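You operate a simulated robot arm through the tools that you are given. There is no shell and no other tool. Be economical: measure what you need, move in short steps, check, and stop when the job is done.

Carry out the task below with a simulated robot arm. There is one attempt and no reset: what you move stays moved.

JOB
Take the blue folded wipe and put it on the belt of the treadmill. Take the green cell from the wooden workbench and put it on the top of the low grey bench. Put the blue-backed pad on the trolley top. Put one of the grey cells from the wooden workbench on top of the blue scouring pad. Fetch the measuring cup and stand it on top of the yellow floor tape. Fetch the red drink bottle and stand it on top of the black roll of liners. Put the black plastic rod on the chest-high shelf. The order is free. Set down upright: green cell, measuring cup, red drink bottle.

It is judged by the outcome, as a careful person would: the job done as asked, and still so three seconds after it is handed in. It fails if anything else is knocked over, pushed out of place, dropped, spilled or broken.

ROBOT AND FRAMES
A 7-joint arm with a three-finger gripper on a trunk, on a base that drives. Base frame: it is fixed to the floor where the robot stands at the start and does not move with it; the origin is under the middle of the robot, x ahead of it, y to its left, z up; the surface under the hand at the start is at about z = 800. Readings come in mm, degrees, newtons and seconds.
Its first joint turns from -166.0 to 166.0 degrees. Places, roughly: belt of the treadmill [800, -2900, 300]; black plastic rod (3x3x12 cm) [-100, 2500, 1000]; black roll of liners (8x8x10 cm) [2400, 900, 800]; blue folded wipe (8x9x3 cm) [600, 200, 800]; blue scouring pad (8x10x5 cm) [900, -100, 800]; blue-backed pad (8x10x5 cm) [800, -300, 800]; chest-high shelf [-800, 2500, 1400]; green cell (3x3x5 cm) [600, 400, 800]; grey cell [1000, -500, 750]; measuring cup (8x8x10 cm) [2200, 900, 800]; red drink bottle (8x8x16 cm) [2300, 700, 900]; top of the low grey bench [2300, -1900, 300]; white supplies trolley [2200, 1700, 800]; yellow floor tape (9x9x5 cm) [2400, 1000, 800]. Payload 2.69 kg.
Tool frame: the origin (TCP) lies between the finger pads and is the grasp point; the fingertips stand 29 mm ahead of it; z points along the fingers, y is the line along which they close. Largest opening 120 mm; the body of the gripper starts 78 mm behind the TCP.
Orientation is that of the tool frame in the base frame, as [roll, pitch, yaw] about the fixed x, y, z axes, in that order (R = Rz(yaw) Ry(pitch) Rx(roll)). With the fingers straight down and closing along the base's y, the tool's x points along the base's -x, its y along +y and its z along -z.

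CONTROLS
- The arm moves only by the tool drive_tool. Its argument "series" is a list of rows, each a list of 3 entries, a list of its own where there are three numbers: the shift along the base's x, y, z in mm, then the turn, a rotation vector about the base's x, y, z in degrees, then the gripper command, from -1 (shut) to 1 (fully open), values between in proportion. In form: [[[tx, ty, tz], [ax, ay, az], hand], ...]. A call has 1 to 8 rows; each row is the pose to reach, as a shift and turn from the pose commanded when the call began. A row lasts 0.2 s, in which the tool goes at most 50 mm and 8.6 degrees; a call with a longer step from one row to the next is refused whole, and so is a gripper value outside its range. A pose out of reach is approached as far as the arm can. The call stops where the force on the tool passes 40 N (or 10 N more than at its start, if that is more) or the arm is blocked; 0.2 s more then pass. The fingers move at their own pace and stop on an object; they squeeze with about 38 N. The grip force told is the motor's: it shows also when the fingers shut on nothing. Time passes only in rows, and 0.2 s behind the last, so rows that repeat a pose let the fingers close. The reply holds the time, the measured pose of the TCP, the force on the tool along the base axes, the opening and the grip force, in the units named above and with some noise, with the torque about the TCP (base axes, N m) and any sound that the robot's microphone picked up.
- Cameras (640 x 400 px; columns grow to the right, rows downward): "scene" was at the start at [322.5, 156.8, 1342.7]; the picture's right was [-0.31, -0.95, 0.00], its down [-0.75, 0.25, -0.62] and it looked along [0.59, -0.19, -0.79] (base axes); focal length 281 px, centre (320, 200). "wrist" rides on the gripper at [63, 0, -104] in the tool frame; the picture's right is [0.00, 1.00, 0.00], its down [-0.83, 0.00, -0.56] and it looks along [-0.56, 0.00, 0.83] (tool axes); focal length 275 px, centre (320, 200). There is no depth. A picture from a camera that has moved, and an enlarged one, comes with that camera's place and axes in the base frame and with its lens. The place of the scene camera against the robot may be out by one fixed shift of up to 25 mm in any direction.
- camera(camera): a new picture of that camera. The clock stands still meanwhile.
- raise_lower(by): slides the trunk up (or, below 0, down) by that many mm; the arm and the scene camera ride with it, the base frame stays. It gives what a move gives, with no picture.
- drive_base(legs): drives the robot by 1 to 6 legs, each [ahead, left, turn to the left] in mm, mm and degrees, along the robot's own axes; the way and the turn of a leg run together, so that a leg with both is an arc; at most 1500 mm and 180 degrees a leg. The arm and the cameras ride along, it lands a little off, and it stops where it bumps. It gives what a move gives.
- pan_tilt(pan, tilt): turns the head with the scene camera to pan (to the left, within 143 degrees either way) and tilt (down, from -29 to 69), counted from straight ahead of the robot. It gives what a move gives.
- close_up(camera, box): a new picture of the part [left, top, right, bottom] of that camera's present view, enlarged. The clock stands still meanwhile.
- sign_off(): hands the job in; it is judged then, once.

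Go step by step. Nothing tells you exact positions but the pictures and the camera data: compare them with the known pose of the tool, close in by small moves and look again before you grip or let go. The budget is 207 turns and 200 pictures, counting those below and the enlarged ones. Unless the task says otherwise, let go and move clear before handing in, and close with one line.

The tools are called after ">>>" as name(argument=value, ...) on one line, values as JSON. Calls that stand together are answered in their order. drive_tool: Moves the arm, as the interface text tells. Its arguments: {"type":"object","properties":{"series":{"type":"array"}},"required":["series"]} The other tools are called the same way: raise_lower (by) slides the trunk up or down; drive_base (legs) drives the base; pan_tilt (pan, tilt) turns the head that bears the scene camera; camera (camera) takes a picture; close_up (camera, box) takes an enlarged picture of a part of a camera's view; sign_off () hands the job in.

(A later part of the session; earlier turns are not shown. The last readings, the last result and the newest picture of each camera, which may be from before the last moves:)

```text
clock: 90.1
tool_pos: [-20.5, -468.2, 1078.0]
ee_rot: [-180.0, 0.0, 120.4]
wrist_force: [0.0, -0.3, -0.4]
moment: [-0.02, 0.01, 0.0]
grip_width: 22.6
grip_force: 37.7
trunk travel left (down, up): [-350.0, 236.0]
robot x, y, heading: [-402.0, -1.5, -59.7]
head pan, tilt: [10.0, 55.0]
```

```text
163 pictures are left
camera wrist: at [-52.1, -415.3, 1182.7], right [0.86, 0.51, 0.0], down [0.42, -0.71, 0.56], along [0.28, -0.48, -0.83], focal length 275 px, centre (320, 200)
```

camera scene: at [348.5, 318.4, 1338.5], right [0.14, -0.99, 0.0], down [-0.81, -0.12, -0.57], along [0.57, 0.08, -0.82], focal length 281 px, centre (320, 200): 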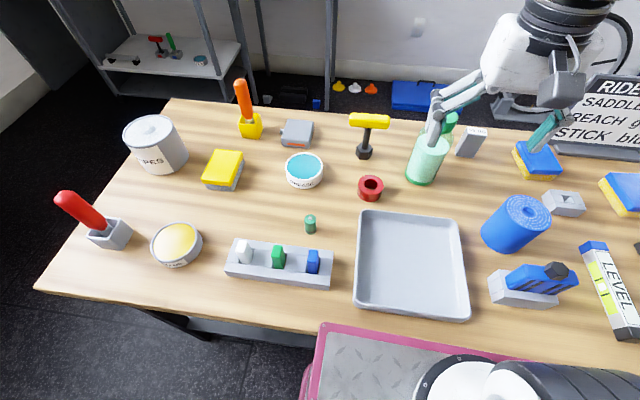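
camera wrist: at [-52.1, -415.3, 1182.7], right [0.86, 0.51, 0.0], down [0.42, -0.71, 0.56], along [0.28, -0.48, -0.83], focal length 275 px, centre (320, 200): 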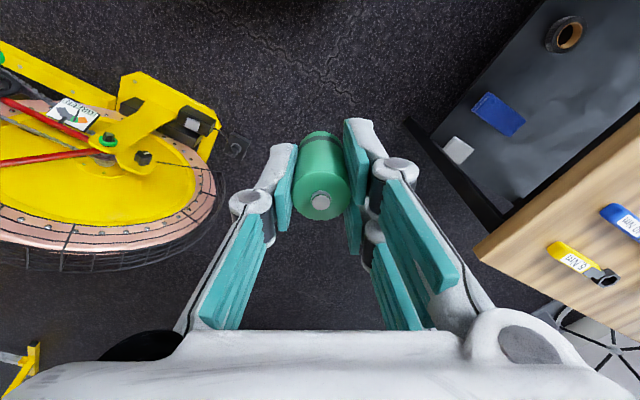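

Corridor view confirms. I drive through and then face the low bench.

>>> drive_base(legs=[[300, 85, 0], [1017, 0, 0], [675, 269, 0], [0, 0, 60]])

>>> pan_tilt(pan=-10, tilt=40)

>>> camera(camera="scene")

```text
clock: 103.2
tool_pos: [1490.0, -1416.7, 1078.5]
ee_rot: [-180.0, 0.0, -178.7]
wrist_force: [0.7, 0.1, -0.8]
moment: [-0.02, 0.0, 0.01]
grip_width: 22.8
grip_force: 37.6
trunk travel left (down, up): [-350.0, 236.0]
robot x, y, heading: [896.9, -1524.6, 1.3]
head pan, tilt: [10.0, 55.0]
```

```text
clock: 104.0
tool_pos: [1488.9, -1418.3, 1079.4]
ee_rot: [180.0, 0.0, -178.7]
wrist_force: [1.1, 0.2, -1.0]
moment: [-0.03, 0.04, 0.0]
grip_width: 22.8
grip_force: 37.7
trunk travel left (down, up): [-350.0, 236.0]
robot x, y, heading: [895.7, -1526.5, 1.3]
head pan, tilt: [-10.0, 40.0]
```

```text
162 pictures are left
camera scene: at [1226.9, -1352.7, 1359.2], right [-0.15, -0.99, 0.0], down [-0.64, 0.1, -0.77], along [0.76, -0.12, -0.64], focal length 281 px, centre (320, 200)
```

scene: 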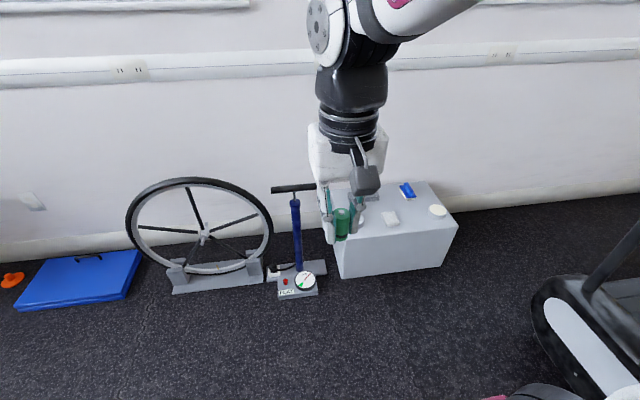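

I move closer to the bench front.

>>> drive_base(legs=[[480, -390, -1]])

>>> pan_tilt(pan=-15, tilt=50)

>>> camera(camera="scene")

>>> camera(camera="wrist")

```text
clock: 107.5
tool_pos: [1974.1, -1812.4, 1079.4]
ee_rot: [180.0, 0.0, -179.9]
wrist_force: [0.5, 0.7, -1.3]
moment: [-0.01, 0.0, -0.02]
grip_width: 22.8
grip_force: 38.3
trunk travel left (down, up): [-350.0, 236.0]
robot x, y, heading: [1378.3, -1907.4, 0.2]
head pan, tilt: [-10.0, 40.0]
```

```text
clock: 108.2
tool_pos: [1973.9, -1812.3, 1078.9]
ee_rot: [179.9, 0.0, 180.0]
wrist_force: [-0.2, 0.5, -1.0]
moment: [0.05, -0.02, 0.01]
grip_width: 23.1
grip_force: 38.2
trunk travel left (down, up): [-350.0, 236.0]
robot x, y, heading: [1379.6, -1906.4, -0.1]
head pan, tilt: [-15.0, 50.0]
```

```text
161 pictures are left
camera scene: at [1704.2, -1747.5, 1345.1], right [-0.26, -0.97, 0.0], down [-0.74, 0.2, -0.64], along [0.62, -0.17, -0.77], focal length 281 px, centre (320, 200)
```

scene: 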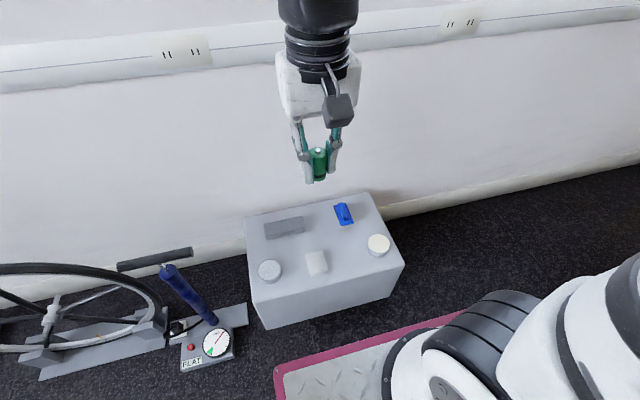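

```text
160 pictures are left
camera wrist: at [1911.2, -1813.1, 1182.7], right [-0.01, 1.0, 0.0], down [0.83, 0.0, 0.56], along [0.56, 0.0, -0.83], focal length 275 px, centre (320, 200)
```

wrist: 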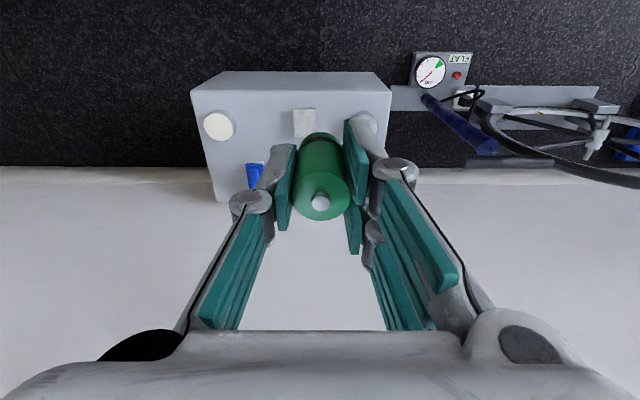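

A free spot on the bench top lies at about [2220,-2000]. I move over it and lower the trunk.

>>> drive_tool(series=[[[35, -27, 0], [0, 0, 0], -1], [[70, -54, 0], [0, 0, 0], -1], [[105, -81, 0], [0, 0, 0], -1], [[140, -108, 0], [0, 0, 0], -1], [[175, -135, 0], [0, 0, 0], -1], [[210, -162, 0], [0, 0, 0], -1], [[246, -188, 0], [0, 0, 0], -1]])

>>> raise_lower(by=-350)

>>> camera(camera="wrist")

>>> camera(camera="scene")

```text
clock: 109.8
tool_pos: [2219.8, -1998.6, 1080.6]
ee_rot: [-179.9, 0.1, 180.0]
wrist_force: [-1.1, 0.3, -0.2]
moment: [-0.02, -0.04, 0.0]
grip_width: 22.7
grip_force: 38.4
trunk travel left (down, up): [-350.0, 236.0]
robot x, y, heading: [1380.6, -1905.1, 0.0]
head pan, tilt: [-15.0, 50.0]
```

```text
clock: 113.2
tool_pos: [2220.3, -2000.2, 729.5]
ee_rot: [180.0, 0.0, 179.9]
wrist_force: [-0.2, 0.0, -0.4]
moment: [-0.02, -0.01, -0.02]
grip_width: 22.9
grip_force: 37.8
trunk travel left (down, up): [0.0, 586.0]
robot x, y, heading: [1379.5, -1909.2, -0.1]
head pan, tilt: [-15.0, 50.0]
```

```text
159 pictures are left
camera wrist: at [2157.2, -2001.1, 832.7], right [-0.01, 1.0, 0.0], down [0.83, 0.0, 0.56], along [0.56, 0.0, -0.83], focal length 275 px, centre (320, 200)
```

wrist: 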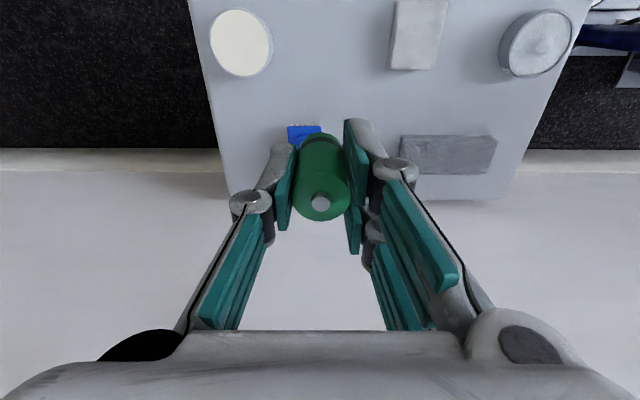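

```text
158 pictures are left
camera scene: at [1767.5, -1747.6, 995.9], right [-0.26, -0.97, 0.0], down [-0.74, 0.2, -0.64], along [0.62, -0.17, -0.77], focal length 281 px, centre (320, 200)
```

scene: 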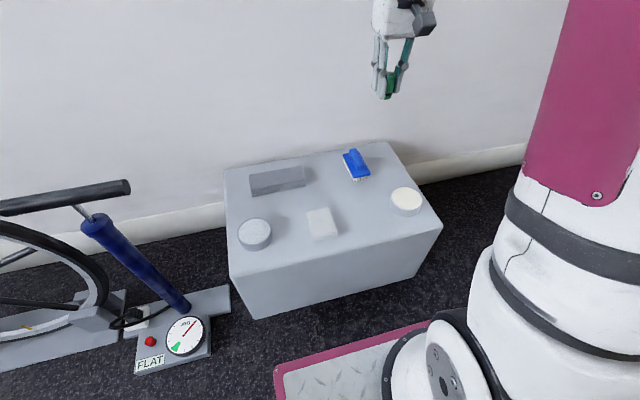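

Clear around the spot. I descend, then creep down to contact.

>>> drive_tool(series=[[[0, 0, -48], [0, 0, 0], -1], [[0, 0, -96], [0, 0, 0], -1], [[0, 0, -144], [0, 0, 0], -1], [[0, 0, -192], [0, 0, 0], -1], [[0, 0, -240], [0, 0, 0], -1], [[0, 0, -285], [0, 0, 0], -1], [[0, 0, -320], [0, 0, 0], -1]])

>>> close_up(camera="scene", box=[200, 60, 480, 280])

>>> camera(camera="wrist")

```text
clock: 114.8
tool_pos: [2221.2, -1998.7, 410.0]
ee_rot: [-179.9, 0.0, -179.9]
wrist_force: [-0.9, 0.4, -1.6]
moment: [0.03, -0.02, 0.0]
grip_width: 22.9
grip_force: 37.7
trunk travel left (down, up): [0.0, 586.0]
robot x, y, heading: [1378.1, -1907.7, 0.3]
head pan, tilt: [-15.0, 50.0]
```

```text
1.82 times, centred on (340, 170) of scene
camera zoom: at [1767.4, -1747.6, 995.9], right [-0.26, -0.97, 0.0], down [-0.74, 0.2, -0.64], along [0.62, -0.17, -0.77], focal length 510 px, centre (284, 254)
```

zoom: 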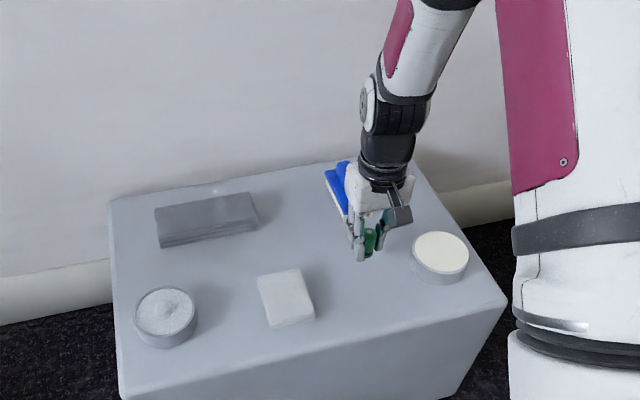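

```text
156 pictures are left
camera wrist: at [2157.5, -1999.6, 512.7], right [-0.01, 1.0, 0.0], down [0.83, 0.0, 0.56], along [0.56, 0.0, -0.83], focal length 275 px, centre (320, 200)
```

wrist: 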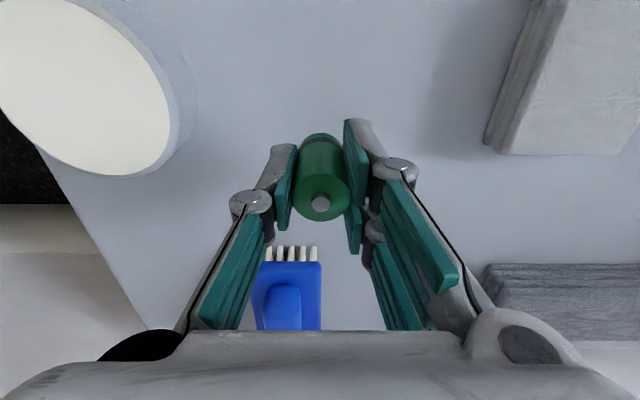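

>>> drive_tool(series=[[[0, 0, -15], [0, 0, 0], -1], [[0, 0, -30], [0, 0, 0], -1], [[0, 0, -38], [0, 0, 0], -1], [[0, 0, -46], [0, 0, 0], -1], [[0, 0, -54], [0, 0, 0], -1], [[0, 0, -60], [0, 0, 0], -1], [[0, 0, -66], [0, 0, 0], -1], [[0, 0, -72], [0, 0, 0], -1]])

>>> close_up(camera="scene", box=[340, 120, 440, 220])

```text
clock: 115.9
tool_pos: [2221.6, -2000.7, 369.6]
ee_rot: [179.9, 0.3, -179.9]
wrist_force: [-7.4, 1.7, 21.3]
moment: [0.15, 0.46, 0.12]
grip_width: 22.8
grip_force: 38.3
trunk travel left (down, up): [0.0, 586.0]
robot x, y, heading: [1377.5, -1906.9, 0.1]
head pan, tilt: [-15.0, 50.0]
stopped in row 5: the force on the tool passed its limit at 92 N (the readings are from after the stop); the commanded pose is now the measured one
```

```text
4.00 times, centred on (390, 170) of scene
camera zoom: at [1766.7, -1747.5, 996.1], right [-0.26, -0.97, 0.0], down [-0.74, 0.2, -0.64], along [0.62, -0.17, -0.77], focal length 1122 px, centre (40, 320)
```

zoom: 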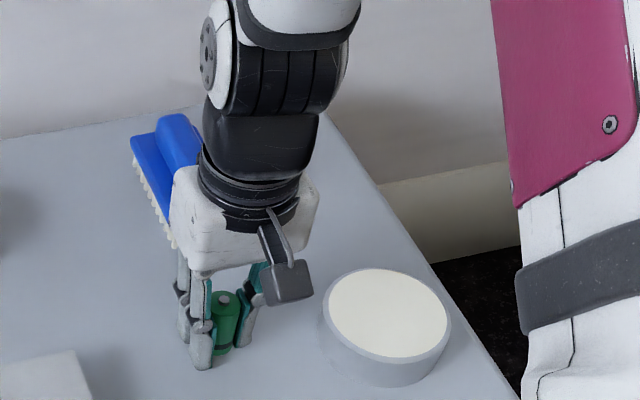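

Contact. I open gently and rise.

>>> drive_tool(series=[[[0, 0, 1], [0, 0, 0], -1], [[0, 0, 1], [0, 0, 0], -0.3], [[0, 0, 1], [0, 0, 0], 0.0], [[0, 0, 3], [0, 0, 0], 0.0], [[0, 0, 40], [0, 0, 0], 0], [[0, 0, 85], [0, 0, 0], 0], [[0, 0, 133], [0, 0, 0], 0], [[0, 0, 180], [0, 0, 0], 0.5]])

>>> camera(camera="wrist")

>>> close_up(camera="scene", box=[200, 60, 480, 280])

```text
clock: 117.7
tool_pos: [2220.9, -1999.4, 546.1]
ee_rot: [-179.9, 0.3, -179.9]
wrist_force: [0.9, -0.5, 0.2]
moment: [0.0, -0.01, 0.02]
grip_width: 90.2
grip_force: 0.0
trunk travel left (down, up): [0.0, 586.0]
robot x, y, heading: [1385.0, -1909.2, -0.2]
head pan, tilt: [-15.0, 50.0]
```

```text
154 pictures are left
camera wrist: at [2157.8, -1999.9, 649.6], right [-0.01, 1.0, 0.0], down [0.83, 0.0, 0.56], along [0.56, 0.0, -0.83], focal length 275 px, centre (320, 200)
```

wrist: 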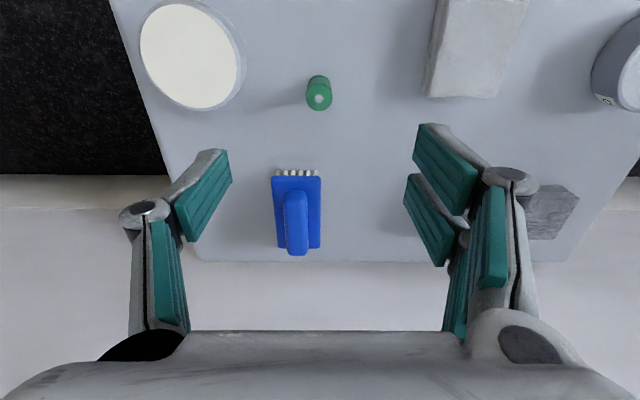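

```text
1.82 times, centred on (340, 170) of scene
camera zoom: at [1767.5, -1747.6, 995.9], right [-0.26, -0.97, 0.0], down [-0.74, 0.2, -0.64], along [0.62, -0.17, -0.77], focal length 510 px, centre (284, 254)
```

zoom: 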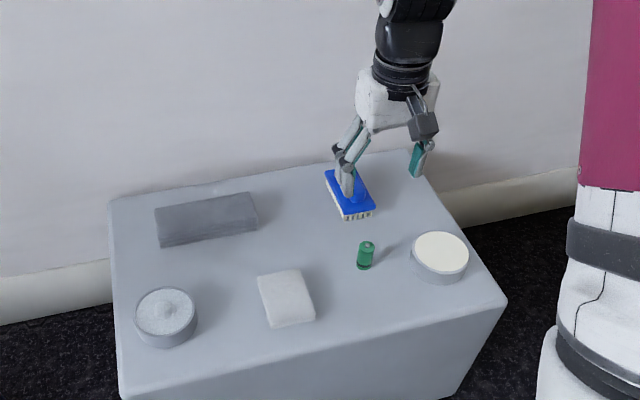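

Green cell stands upright on the low bench. I retract, and go back to the workbench for the grey cell and the pad.

>>> raise_lower(by=350)

>>> drive_tool(series=[[[-35, 14, 22], [0, 0, 0], 0.5], [[-70, 28, 44], [0, 0, 0], 0.5], [[-105, 42, 66], [0, 0, 0], 0.5], [[-140, 56, 88], [0, 0, 0], 0.5], [[-175, 70, 110], [0, 0, 0], 0.5], [[-210, 84, 132], [0, 0, 0], 0.5], [[-235, 94, 154], [0, 0, 0], 1], [[-250, 100, 182], [0, 0, 0], 1]])

>>> drive_base(legs=[[-480, 360, 0], [0, 0, -60], [-675, -269, 0], [-1017, 0, 0], [-300, -85, 0], [0, 0, 60]])

```text
clock: 121.1
tool_pos: [2222.0, -2000.3, 896.1]
ee_rot: [180.0, 0.2, -179.9]
wrist_force: [0.0, -0.2, 0.0]
moment: [0.0, 0.0, -0.02]
grip_width: 89.8
grip_force: 0.0
trunk travel left (down, up): [-350.0, 236.0]
robot x, y, heading: [1382.0, -1907.9, -0.0]
head pan, tilt: [-15.0, 50.0]
```

```text
clock: 122.9
tool_pos: [1973.1, -1899.2, 1078.9]
ee_rot: [179.9, 0.2, -179.9]
wrist_force: [1.8, -0.2, -0.6]
moment: [-0.02, 0.05, 0.0]
grip_width: 119.8
grip_force: 0.0
trunk travel left (down, up): [-350.0, 236.0]
robot x, y, heading: [1378.5, -1906.3, -0.4]
head pan, tilt: [-15.0, 50.0]
```

```text
clock: 141.7
tool_pos: [201.9, 16.0, 1078.0]
ee_rot: [179.9, 0.1, -179.8]
wrist_force: [0.1, -0.7, 0.4]
moment: [0.01, 0.0, -0.03]
grip_width: 120.0
grip_force: 0.0
trunk travel left (down, up): [-350.0, 236.0]
robot x, y, heading: [-393.2, 2.3, 0.2]
head pan, tilt: [-15.0, 50.0]
```

>>> drive_base(legs=[[425, -60, 0]])

>>> camera(camera="wrist")

>>> camera(camera="scene")

```text
clock: 144.3
tool_pos: [626.5, -40.3, 1077.5]
ee_rot: [-180.0, 0.2, -179.5]
wrist_force: [0.2, 0.0, 0.2]
moment: [0.01, -0.02, -0.03]
grip_width: 120.0
grip_force: 0.0
trunk travel left (down, up): [-350.0, 236.0]
robot x, y, heading: [31.9, -52.4, 0.4]
head pan, tilt: [-15.0, 50.0]
```

```text
152 pictures are left
camera wrist: at [563.0, -41.8, 1182.3], right [-0.01, 1.0, 0.0], down [0.83, 0.01, 0.56], along [0.56, 0.01, -0.83], focal length 275 px, centre (320, 200)
```

wrist: 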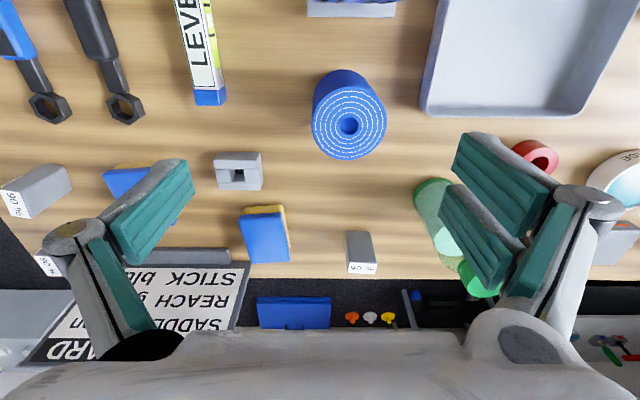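

```text
151 pictures are left
camera scene: at [355.8, 109.7, 1345.1], right [-0.25, -0.97, 0.0], down [-0.74, 0.19, -0.64], along [0.62, -0.16, -0.77], focal length 281 px, centre (320, 200)
```

scene: 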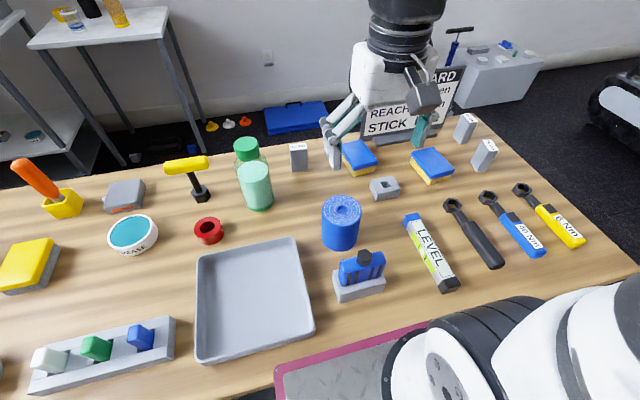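

Grey cell stands at about [902,35], scouring pad near [870,-133]. I move above the cell, keeping clear of the green bottle at [800,135].

>>> drive_tool(series=[[[45, 0, 0], [0, 0, 0], 0.3], [[90, 0, 0], [0, 0, 0], 0.3], [[135, 0, 0], [0, 0, 0], 0.3], [[180, 0, 0], [0, 0, 0], 0.3], [[225, 10, 0], [0, 0, 0], 0.3], [[268, 30, -10], [0, 0, 0], 0.3], [[268, 55, -45], [0, 0, 0], 0.3], [[268, 75, -85], [0, 0, 0], 0.3]])

>>> camera(camera="wrist")

```text
clock: 146.1
tool_pos: [894.3, 33.4, 994.1]
ee_rot: [180.0, 0.3, -179.5]
wrist_force: [-0.3, -0.6, 0.6]
moment: [0.03, 0.01, -0.01]
grip_width: 77.9
grip_force: 0.0
trunk travel left (down, up): [-350.0, 236.0]
robot x, y, heading: [30.1, -52.0, 0.1]
head pan, tilt: [-15.0, 50.0]
```

```text
150 pictures are left
camera wrist: at [832.1, 32.3, 1098.2], right [-0.01, 1.0, 0.0], down [0.83, 0.01, 0.56], along [0.56, 0.01, -0.83], focal length 275 px, centre (320, 200)
```

wrist: 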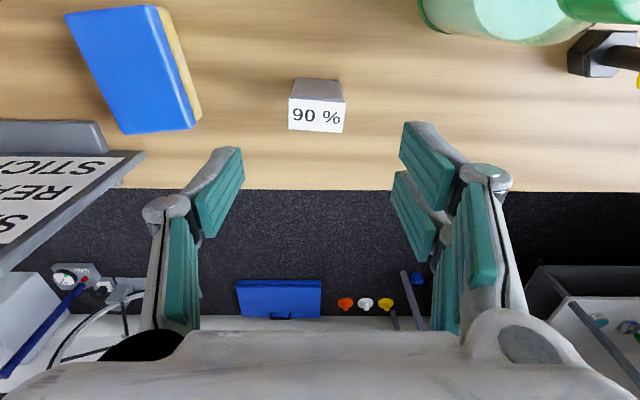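

Cell top at [899,31,880], 80 mm tall. I descend and grip.

>>> drive_tool(series=[[[4, -2, -40], [0, 0, 0], 0.3], [[4, -2, -85], [0, 0, 0], 0.3], [[4, -2, -125], [0, 0, 0], 0.3], [[4, -2, -144], [0, 0, 0], 0.3], [[4, -2, -144], [0, 0, 0], -1], [[4, -2, -144], [0, 0, 0], -1], [[4, -2, -144], [0, 0, 0], -1]])

>>> camera(camera="wrist")

```text
clock: 147.7
tool_pos: [897.4, 33.0, 852.5]
ee_rot: [179.9, 0.3, -179.7]
wrist_force: [0.2, -1.1, 2.9]
moment: [0.06, -0.01, 0.03]
grip_width: 45.5
grip_force: 37.9
trunk travel left (down, up): [-350.0, 236.0]
robot x, y, heading: [30.2, -53.2, 0.2]
head pan, tilt: [-15.0, 50.0]
```

```text
149 pictures are left
camera wrist: at [835.5, 31.5, 956.5], right [-0.01, 1.0, 0.0], down [0.83, 0.01, 0.56], along [0.56, 0.01, -0.83], focal length 275 px, centre (320, 200)
```

wrist: 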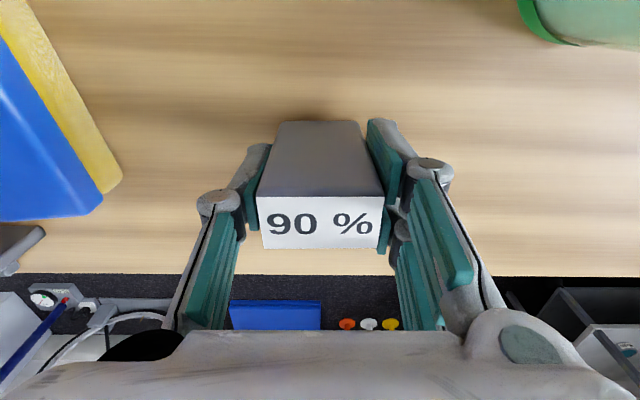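

Held. I lift and carry over the scouring pad at about [877,-119].

>>> drive_tool(series=[[[0, 0, 45], [0, 0, 0], -1], [[0, 0, 90], [0, 0, 0], -1], [[0, -15, 125], [0, 0, 0], -1], [[-5, -55, 130], [0, 0, 0], -1], [[-11, -100, 130], [0, 0, 0], -1], [[-20, -140, 130], [0, 0, 4], -1], [[-20, -152, 130], [0, 0, 4], -1]])

>>> camera(camera="wrist")

>>> camera(camera="scene")

```text
clock: 149.3
tool_pos: [878.8, -119.7, 981.6]
ee_rot: [-180.0, 0.2, -175.5]
wrist_force: [-0.4, -0.4, -0.8]
moment: [-0.04, 0.03, 0.0]
grip_width: 45.3
grip_force: 37.9
trunk travel left (down, up): [-350.0, 236.0]
robot x, y, heading: [31.0, -53.8, 0.8]
head pan, tilt: [-15.0, 50.0]
```

```text
148 pictures are left
camera wrist: at [815.6, -125.4, 1084.9], right [-0.08, 1.0, 0.0], down [0.83, 0.07, 0.56], along [0.56, 0.05, -0.83], focal length 275 px, centre (320, 200)
```

wrist: 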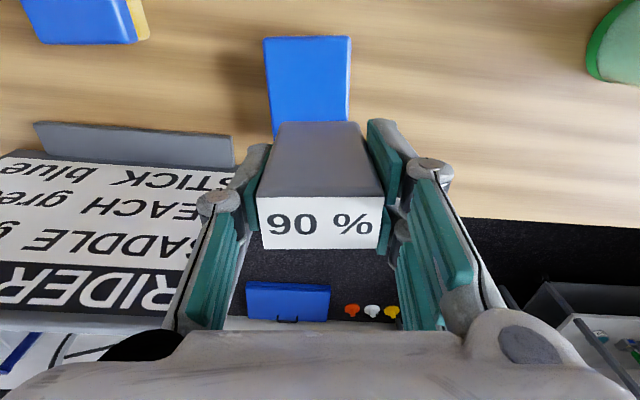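

```text
147 pictures are left
camera scene: at [355.8, 109.9, 1345.0], right [-0.25, -0.97, 0.0], down [-0.74, 0.19, -0.64], along [0.62, -0.16, -0.77], focal length 281 px, centre (320, 200)
```

scene: 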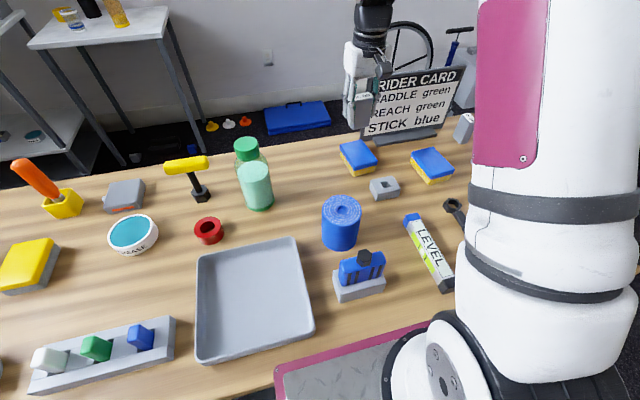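

Slight offset: pad centre is about 7 mm further to -y. I correct and descend to contact.

>>> drive_tool(series=[[[-2, -7, -30], [0, 0, 0], -1], [[-2, -7, -55], [0, 0, 0], -1], [[-2, -7, -66], [0, 0, 0], -1], [[-2, -7, -72], [0, 0, 0], -1], [[-2, -7, -77], [0, 0, 0], -1], [[-2, -7, -82], [0, 0, 0], -1]])

>>> camera(camera="wrist")

>>> close_up(camera="scene", box=[300, 80, 480, 200])

```text
clock: 150.7
tool_pos: [875.8, -126.9, 897.9]
ee_rot: [-180.0, 0.2, -175.5]
wrist_force: [0.0, 0.2, -0.8]
moment: [0.01, 0.02, 0.03]
grip_width: 45.1
grip_force: 38.0
trunk travel left (down, up): [-350.0, 236.0]
robot x, y, heading: [30.1, -52.6, 0.3]
head pan, tilt: [-15.0, 50.0]
```

```text
146 pictures are left
camera wrist: at [813.1, -131.9, 1001.5], right [-0.08, 1.0, 0.0], down [0.83, 0.07, 0.56], along [0.56, 0.05, -0.83], focal length 275 px, centre (320, 200)
```

wrist: 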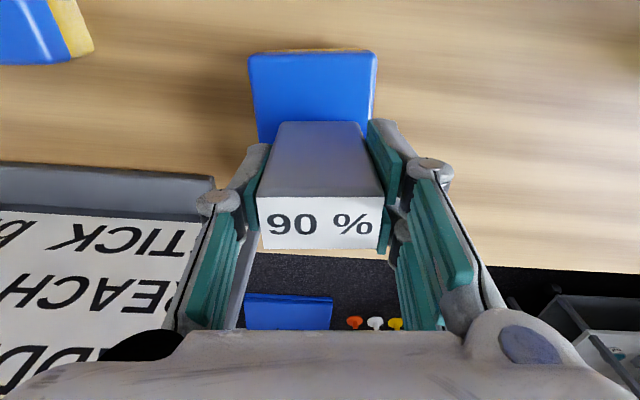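

```text
3.33 times, centred on (390, 140) of scene
camera zoom: at [355.8, 109.7, 1345.0], right [-0.25, -0.97, 0.0], down [-0.74, 0.19, -0.64], along [0.62, -0.16, -0.77], focal length 935 px, centre (87, 400)
```

zoom: 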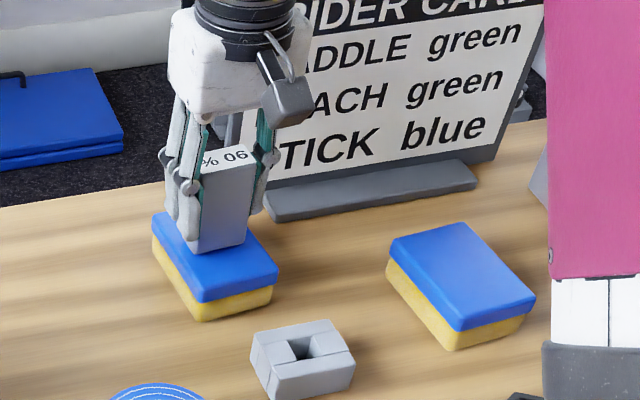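

Well centred. I creep down to contact.

>>> drive_tool(series=[[[0, 0, -3], [0, 0, 0], -1], [[0, 0, -6], [0, 0, 0], -1], [[0, 0, -9], [0, 0, 0], -1], [[0, 0, -12], [0, 0, 0], -1]])

>>> close_up(camera="scene", box=[330, 110, 420, 180])

```text
clock: 151.7
tool_pos: [876.2, -127.5, 887.4]
ee_rot: [-179.9, 0.4, -175.6]
wrist_force: [2.1, 1.5, 30.5]
moment: [0.04, -0.13, 0.03]
grip_width: 45.5
grip_force: 38.0
trunk travel left (down, up): [-350.0, 236.0]
robot x, y, heading: [31.5, -50.2, 0.4]
head pan, tilt: [-15.0, 50.0]
```

```text
5.71 times, centred on (375, 145) of scene
camera zoom: at [354.8, 109.9, 1345.4], right [-0.25, -0.97, 0.0], down [-0.74, 0.19, -0.64], along [0.62, -0.16, -0.77], focal length 1603 px, centre (6, 514)
```

zoom: 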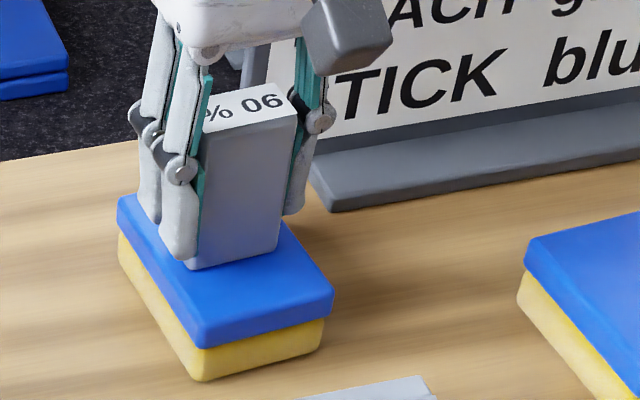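

Contact. I release and rise.

>>> drive_tool(series=[[[0, 0, 4], [0, 0, 0], -1], [[0, 0, 4], [0, 0, 0], 0.1], [[0, 0, 4], [0, 0, 0], 0.3], [[0, 0, 10], [0, 0, 0], 0.3], [[0, 0, 50], [0, 0, 0], 0.3], [[0, 0, 98], [0, 0, 0], 0.3], [[0, 0, 146], [0, 0, 0], 0.3], [[0, 0, 190], [0, 0, 0], 0.3]])

>>> camera(camera="wrist")

>>> close_up(camera="scene", box=[310, 100, 470, 200])

```text
clock: 153.5
tool_pos: [877.7, -126.6, 1078.5]
ee_rot: [180.0, 0.3, -175.6]
wrist_force: [0.7, 0.1, 0.4]
moment: [0.01, -0.01, -0.01]
grip_width: 78.2
grip_force: 0.1
trunk travel left (down, up): [-350.0, 236.0]
robot x, y, heading: [31.3, -52.3, 0.3]
head pan, tilt: [-15.0, 50.0]
```

```text
143 pictures are left
camera wrist: at [814.2, -130.7, 1181.5], right [-0.08, 1.0, 0.0], down [0.83, 0.07, 0.56], along [0.56, 0.05, -0.83], focal length 275 px, centre (320, 200)
```

wrist: 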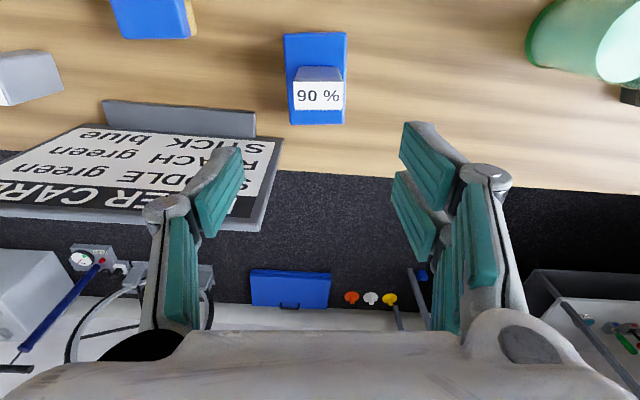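

```text
4.00 times, centred on (390, 150) of scene
camera zoom: at [356.1, 109.7, 1345.0], right [-0.25, -0.97, 0.0], down [-0.74, 0.19, -0.64], along [0.62, -0.16, -0.77], focal length 1122 px, centre (40, 400)
```

zoom: 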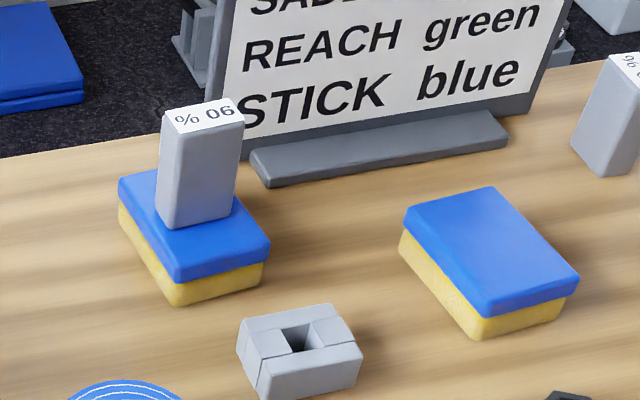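

The cell stands on the pad. Next the blue-backed pad near [831,-300]; I move above it.

>>> drive_tool(series=[[[-12, -45, 0], [0, 0, 0], 0.5], [[-24, -90, 0], [0, 0, 0], 1], [[-36, -135, 0], [0, 0, 0], 1], [[-46, -173, -20], [0, 0, 0], 1], [[-46, -173, -65], [0, 0, 0], 1], [[-46, -173, -90], [0, 0, 0], 1]])

>>> camera(camera="wrist")

```text
clock: 154.9
tool_pos: [829.8, -297.4, 986.8]
ee_rot: [180.0, 0.3, -175.6]
wrist_force: [-0.6, 0.0, 1.2]
moment: [0.03, -0.03, 0.0]
grip_width: 119.7
grip_force: 0.1
trunk travel left (down, up): [-350.0, 236.0]
robot x, y, heading: [31.2, -50.4, 0.3]
head pan, tilt: [-15.0, 50.0]
```

```text
141 pictures are left
camera wrist: at [767.2, -302.1, 1090.5], right [-0.08, 1.0, 0.0], down [0.83, 0.07, 0.56], along [0.56, 0.05, -0.83], focal length 275 px, centre (320, 200)
```

wrist: 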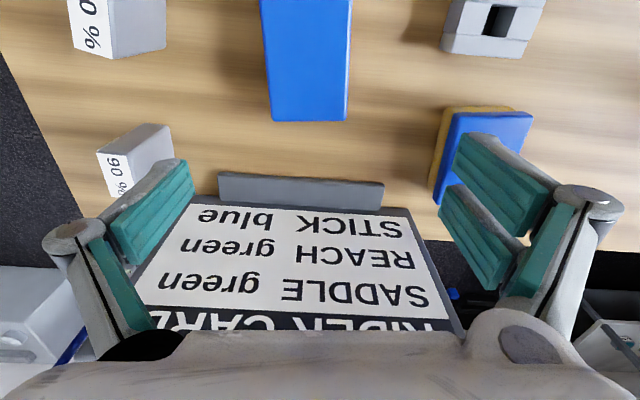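

Pad centre at about [801,-307]. I shift and descend partway to check.

>>> drive_tool(series=[[[-29, -9, -10], [0, 0, 1], 1], [[-29, -9, -50], [0, 0, 1], 1], [[-29, -9, -95], [0, 0, 1], 1]])

>>> camera(camera="wrist")

```text
clock: 155.7
tool_pos: [798.2, -308.2, 890.5]
ee_rot: [179.9, 0.2, -174.5]
wrist_force: [-0.2, -0.2, 0.5]
moment: [-0.01, 0.0, -0.01]
grip_width: 120.2
grip_force: 0.0
trunk travel left (down, up): [-350.0, 236.0]
robot x, y, heading: [32.6, -48.1, 0.3]
head pan, tilt: [-15.0, 50.0]
```

```text
140 pictures are left
camera wrist: at [735.8, -313.9, 994.3], right [-0.1, 0.99, 0.0], down [0.82, 0.08, 0.56], along [0.56, 0.06, -0.83], focal length 275 px, centre (320, 200)
```

wrist: 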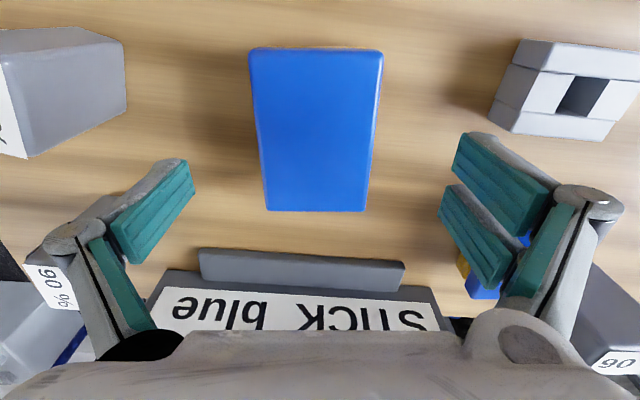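

Centred with clearance both sides. I descend and grip.

>>> drive_tool(series=[[[0, 0, -35], [0, 0, 0], 1], [[0, 0, -55], [0, 0, 0], 1], [[0, 0, -55], [0, 0, 0], -1], [[0, 0, -55], [0, 0, 0], -1], [[0, 0, -55], [0, 0, 0], -1]])

>>> camera(camera="wrist")

```text
clock: 156.9
tool_pos: [797.7, -309.8, 836.5]
ee_rot: [-179.9, 0.2, -174.6]
wrist_force: [0.1, -0.5, 6.9]
moment: [-0.03, -0.02, -0.08]
grip_width: 68.5
grip_force: 37.8
trunk travel left (down, up): [-350.0, 236.0]
robot x, y, heading: [31.1, -53.6, 0.3]
head pan, tilt: [-15.0, 50.0]
```

```text
139 pictures are left
camera wrist: at [735.4, -315.2, 940.7], right [-0.1, 1.0, 0.0], down [0.82, 0.08, 0.56], along [0.56, 0.05, -0.83], focal length 275 px, centre (320, 200)
```

wrist: 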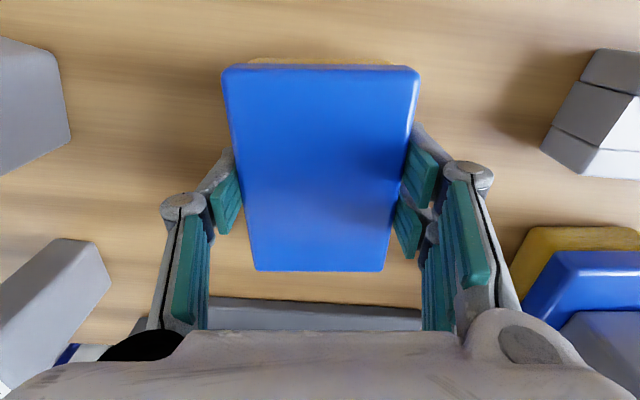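

Held. I lift clear and retract.

>>> drive_tool(series=[[[0, 0, 45], [0, 0, 0], -1], [[0, 0, 93], [0, 0, 0], -1], [[0, 0, 141], [0, 0, 0], -1], [[0, 0, 189], [0, 0, 0], -1], [[-15, 10, 230], [0, 0, 0], -1], [[-55, 30, 245], [0, 0, 0], -1], [[-98, 50, 245], [0, 0, 0], -1], [[-142, 70, 245], [0, 0, -5], -1]])

>>> drive_base(legs=[[-430, 0, 0], [0, 1000, 0], [0, 550, 0]])

>>> pan_tilt(pan=5, tilt=25)

>>> camera(camera="scene")

```text
clock: 158.7
tool_pos: [656.3, -239.8, 1082.2]
ee_rot: [180.0, 0.2, -179.5]
wrist_force: [-0.2, 0.4, -1.8]
moment: [0.03, 0.04, 0.0]
grip_width: 68.5
grip_force: 38.2
trunk travel left (down, up): [-350.0, 236.0]
robot x, y, heading: [34.1, -52.5, 0.5]
head pan, tilt: [-15.0, 50.0]
```

```text
clock: 169.0
tool_pos: [222.7, 1326.7, 1083.2]
ee_rot: [-180.0, 0.2, -179.9]
wrist_force: [-0.2, 0.5, -1.1]
moment: [0.01, 0.0, 0.01]
grip_width: 68.4
grip_force: 37.6
trunk travel left (down, up): [-350.0, 236.0]
robot x, y, heading: [-400.8, 1514.0, -0.0]
head pan, tilt: [-15.0, 50.0]
```

```text
clock: 169.9
tool_pos: [223.4, 1325.2, 1082.7]
ee_rot: [180.0, 0.1, -180.0]
wrist_force: [0.0, 0.8, -0.4]
moment: [0.01, 0.01, -0.01]
grip_width: 68.6
grip_force: 37.8
trunk travel left (down, up): [-350.0, 236.0]
robot x, y, heading: [-403.6, 1517.9, 0.1]
head pan, tilt: [5.0, 25.0]
```

```text
138 pictures are left
camera scene: at [-58.1, 1705.5, 1382.5], right [0.09, -1.0, 0.0], down [-0.42, -0.04, -0.91], along [0.9, 0.08, -0.42], focal length 281 px, centre (320, 200)
```

scene: 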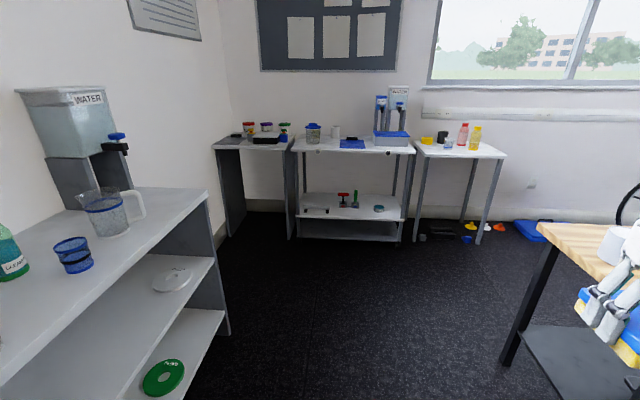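

I see the trolley (centre), and to its right the white table with the red bottle, cup, tape and roll. I drive toward the trolley.

>>> drive_base(legs=[[1200, 100, 0]])

>>> pan_tilt(pan=0, tilt=30)

>>> camera(camera="scene")

>>> camera(camera="wrist")

```text
clock: 176.0
tool_pos: [1435.9, 1420.5, 1083.4]
ee_rot: [180.0, 0.1, 179.8]
wrist_force: [-0.6, -0.2, -1.1]
moment: [0.0, -0.03, -0.02]
grip_width: 68.4
grip_force: 38.0
trunk travel left (down, up): [-350.0, 236.0]
robot x, y, heading: [813.4, 1617.4, -0.3]
head pan, tilt: [5.0, 25.0]
```

```text
clock: 176.7
tool_pos: [1435.7, 1421.0, 1082.8]
ee_rot: [-180.0, 0.2, 179.8]
wrist_force: [-0.6, 0.1, -1.0]
moment: [0.02, 0.01, 0.01]
grip_width: 68.2
grip_force: 38.2
trunk travel left (down, up): [-350.0, 236.0]
robot x, y, heading: [814.9, 1614.0, -0.2]
head pan, tilt: [0.0, 30.0]
```

```text
137 pictures are left
camera scene: at [1155.5, 1793.7, 1374.6], right [-0.01, -1.0, 0.0], down [-0.5, 0.0, -0.87], along [0.87, 0.0, -0.5], focal length 281 px, centre (320, 200)
```

scene: 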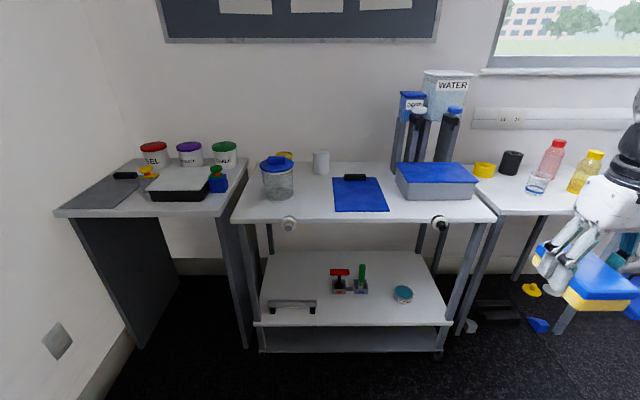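

```text
136 pictures are left
camera wrist: at [1372.9, 1420.8, 1186.9], right [0.0, 1.0, 0.0], down [0.83, 0.0, 0.56], along [0.56, 0.0, -0.83], focal length 275 px, centre (320, 200)
```

wrist: 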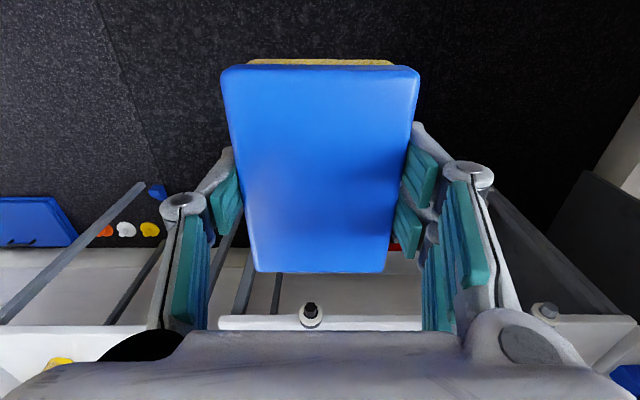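

The trolley top is free between the canister and the blue clipboard (y≈1815). I come closer and look again.

>>> drive_base(legs=[[400, 200, 0]])

>>> pan_tilt(pan=0, tilt=45)

>>> camera(camera="scene")

>>> camera(camera="wrist")

```text
clock: 179.4
tool_pos: [1845.8, 1620.9, 1082.7]
ee_rot: [180.0, 0.2, 180.0]
wrist_force: [0.1, -0.6, -0.4]
moment: [0.02, 0.0, 0.02]
grip_width: 68.4
grip_force: 37.6
trunk travel left (down, up): [-350.0, 236.0]
robot x, y, heading: [1219.9, 1812.6, 0.1]
head pan, tilt: [0.0, 30.0]
```

```text
clock: 180.2
tool_pos: [1843.7, 1621.1, 1084.1]
ee_rot: [180.0, 0.2, 179.9]
wrist_force: [0.5, 1.1, 0.2]
moment: [0.02, 0.03, 0.04]
grip_width: 68.3
grip_force: 37.8
trunk travel left (down, up): [-350.0, 236.0]
robot x, y, heading: [1223.0, 1810.5, -0.3]
head pan, tilt: [0.0, 45.0]
```

```text
135 pictures are left
camera scene: at [1554.4, 1991.9, 1352.0], right [0.0, -1.0, 0.0], down [-0.71, 0.0, -0.71], along [0.71, 0.0, -0.71], focal length 281 px, centre (320, 200)
```

scene: 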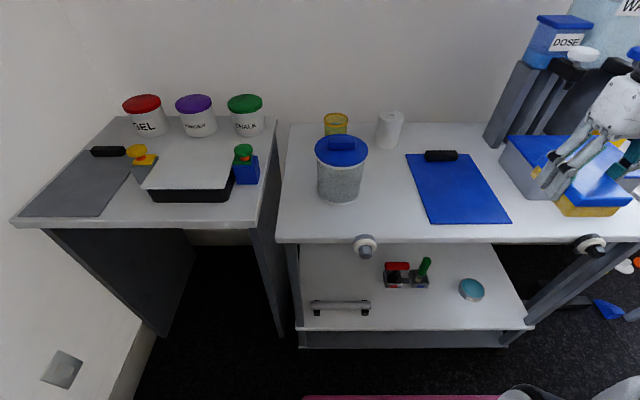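

```text
134 pictures are left
camera wrist: at [1782.1, 1619.8, 1186.9], right [0.0, 1.0, 0.0], down [0.83, 0.0, 0.56], along [0.56, 0.0, -0.83], focal length 275 px, centre (320, 200)
```

wrist: 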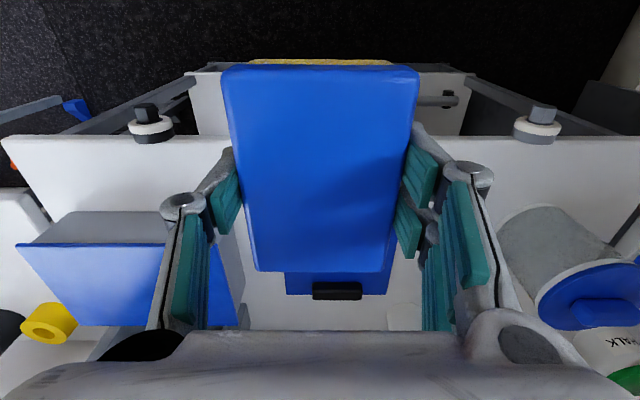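

Target spot about [2035,1815]. I move over it at height and look.

>>> drive_tool(series=[[[31, 32, 0], [0, 0, 0], -1], [[62, 64, 0], [0, 0, 0], -1], [[94, 96, 0], [0, 0, 0], -1], [[126, 128, 0], [0, 0, 0], -1], [[158, 160, 0], [0, 0, 0], -1], [[190, 194, 0], [0, 0, 0], -1]])

>>> camera(camera="wrist")

>>> camera(camera="scene")

```text
clock: 181.6
tool_pos: [2035.1, 1815.7, 1082.3]
ee_rot: [-180.0, 0.2, 179.9]
wrist_force: [-0.3, -0.2, -0.7]
moment: [0.05, -0.02, -0.02]
grip_width: 68.5
grip_force: 38.6
trunk travel left (down, up): [-350.0, 236.0]
robot x, y, heading: [1223.1, 1814.1, -0.2]
head pan, tilt: [0.0, 45.0]
```

```text
133 pictures are left
camera wrist: at [1971.3, 1814.4, 1186.3], right [0.0, 1.0, 0.0], down [0.83, 0.0, 0.56], along [0.56, 0.0, -0.83], focal length 275 px, centre (320, 200)
```

wrist: 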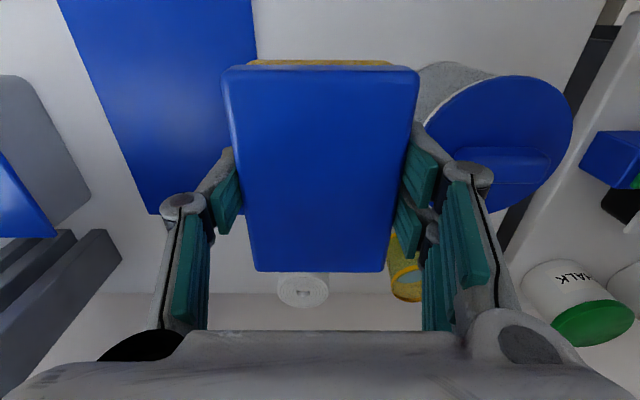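

```text
132 pictures are left
camera scene: at [1554.2, 1991.5, 1352.1], right [0.0, -1.0, 0.0], down [-0.71, 0.0, -0.71], along [0.71, 0.0, -0.71], focal length 281 px, centre (320, 200)
```

scene: 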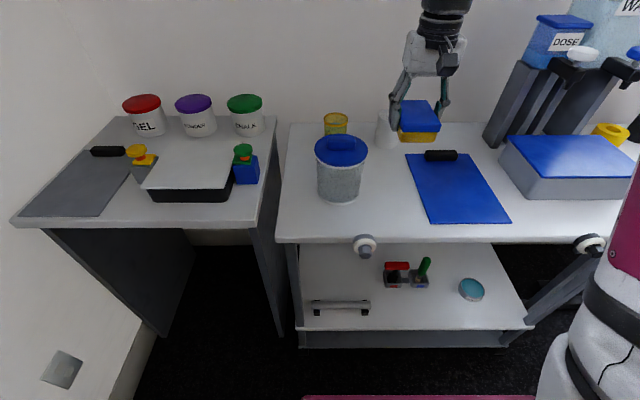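

Canister lid edge is at y≈1896, clipboard edge at y≈1746. I shift to [1998,1805] for clearance and descend partway.

>>> drive_tool(series=[[[-37, -10, 0], [0, 0, 0], -1], [[-37, -10, -45], [0, 0, 0], -1], [[-37, -10, -90], [0, 0, 0], -1], [[-37, -10, -125], [0, 0, 0], -1], [[-37, -10, -145], [0, 0, 0], -1]])

>>> camera(camera="wrist")

>>> close_up(camera="scene", box=[270, 90, 530, 260])

```text
clock: 182.8
tool_pos: [1999.7, 1804.9, 939.4]
ee_rot: [180.0, 0.3, 180.0]
wrist_force: [0.0, -0.7, -0.6]
moment: [0.01, -0.01, 0.06]
grip_width: 68.4
grip_force: 37.8
trunk travel left (down, up): [-350.0, 236.0]
robot x, y, heading: [1220.4, 1810.9, -0.0]
head pan, tilt: [0.0, 45.0]
```

```text
131 pictures are left
camera wrist: at [1935.5, 1804.0, 1042.8], right [0.0, 1.0, 0.0], down [0.83, 0.0, 0.56], along [0.56, 0.0, -0.83], focal length 275 px, centre (320, 200)
```

wrist: 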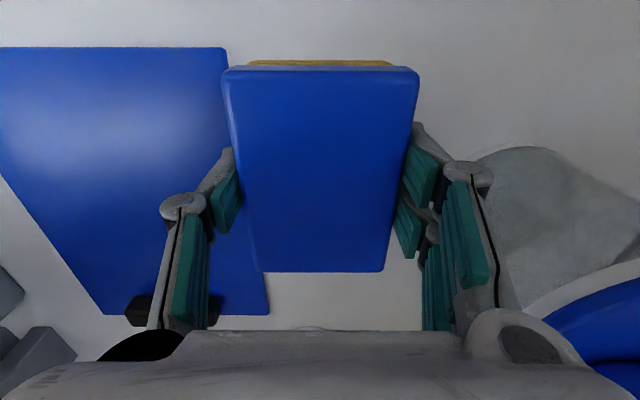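

```text
2.35 times, centred on (400, 175) of scene
camera zoom: at [1554.3, 1991.9, 1352.0], right [0.0, -1.0, 0.0], down [-0.71, 0.0, -0.71], along [0.71, 0.0, -0.71], focal length 660 px, centre (132, 259)
```

zoom: 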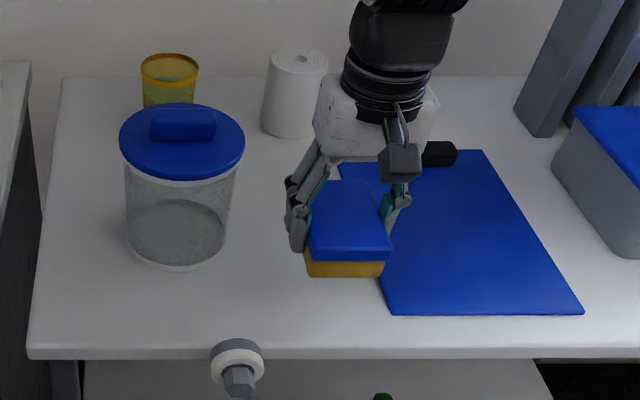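

I shift 14 mm toward +y to centre in the gap and go down to contact.

>>> drive_tool(series=[[[0, 14, 0], [0, 0, 0], -1], [[0, 14, -15], [0, 0, 0], -1], [[0, 14, -25], [0, 0, 0], -1], [[0, 14, -33], [0, 0, 0], -1], [[0, 14, -40], [0, 0, 0], -1], [[0, 14, -47], [0, 0, 0], -1], [[0, 14, -54], [0, 0, 0], -1], [[0, 14, -61], [0, 0, 0], -1]])

>>> close_up(camera="scene", box=[300, 120, 500, 260])

```text
clock: 184.6
tool_pos: [1999.4, 1818.2, 881.1]
ee_rot: [180.0, 0.5, -179.9]
wrist_force: [3.0, -0.6, 26.4]
moment: [0.09, -0.02, -0.03]
grip_width: 68.5
grip_force: 38.0
trunk travel left (down, up): [-350.0, 236.0]
robot x, y, heading: [1223.0, 1813.5, -0.1]
head pan, tilt: [0.0, 45.0]
```

```text
2.86 times, centred on (400, 190) of scene
camera zoom: at [1553.5, 1991.9, 1352.3], right [0.0, -1.0, 0.0], down [-0.71, 0.0, -0.71], along [0.71, 0.0, -0.71], focal length 802 px, centre (91, 229)
```

zoom: 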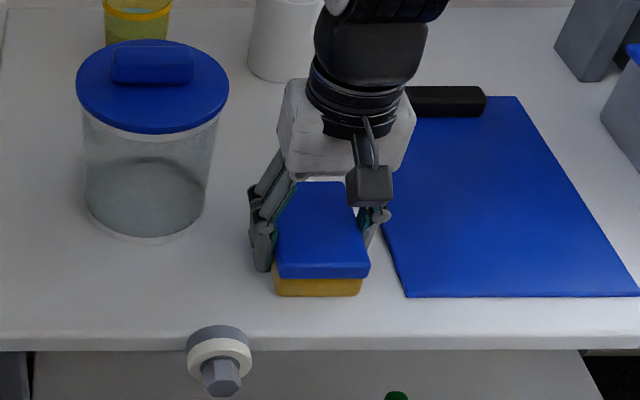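

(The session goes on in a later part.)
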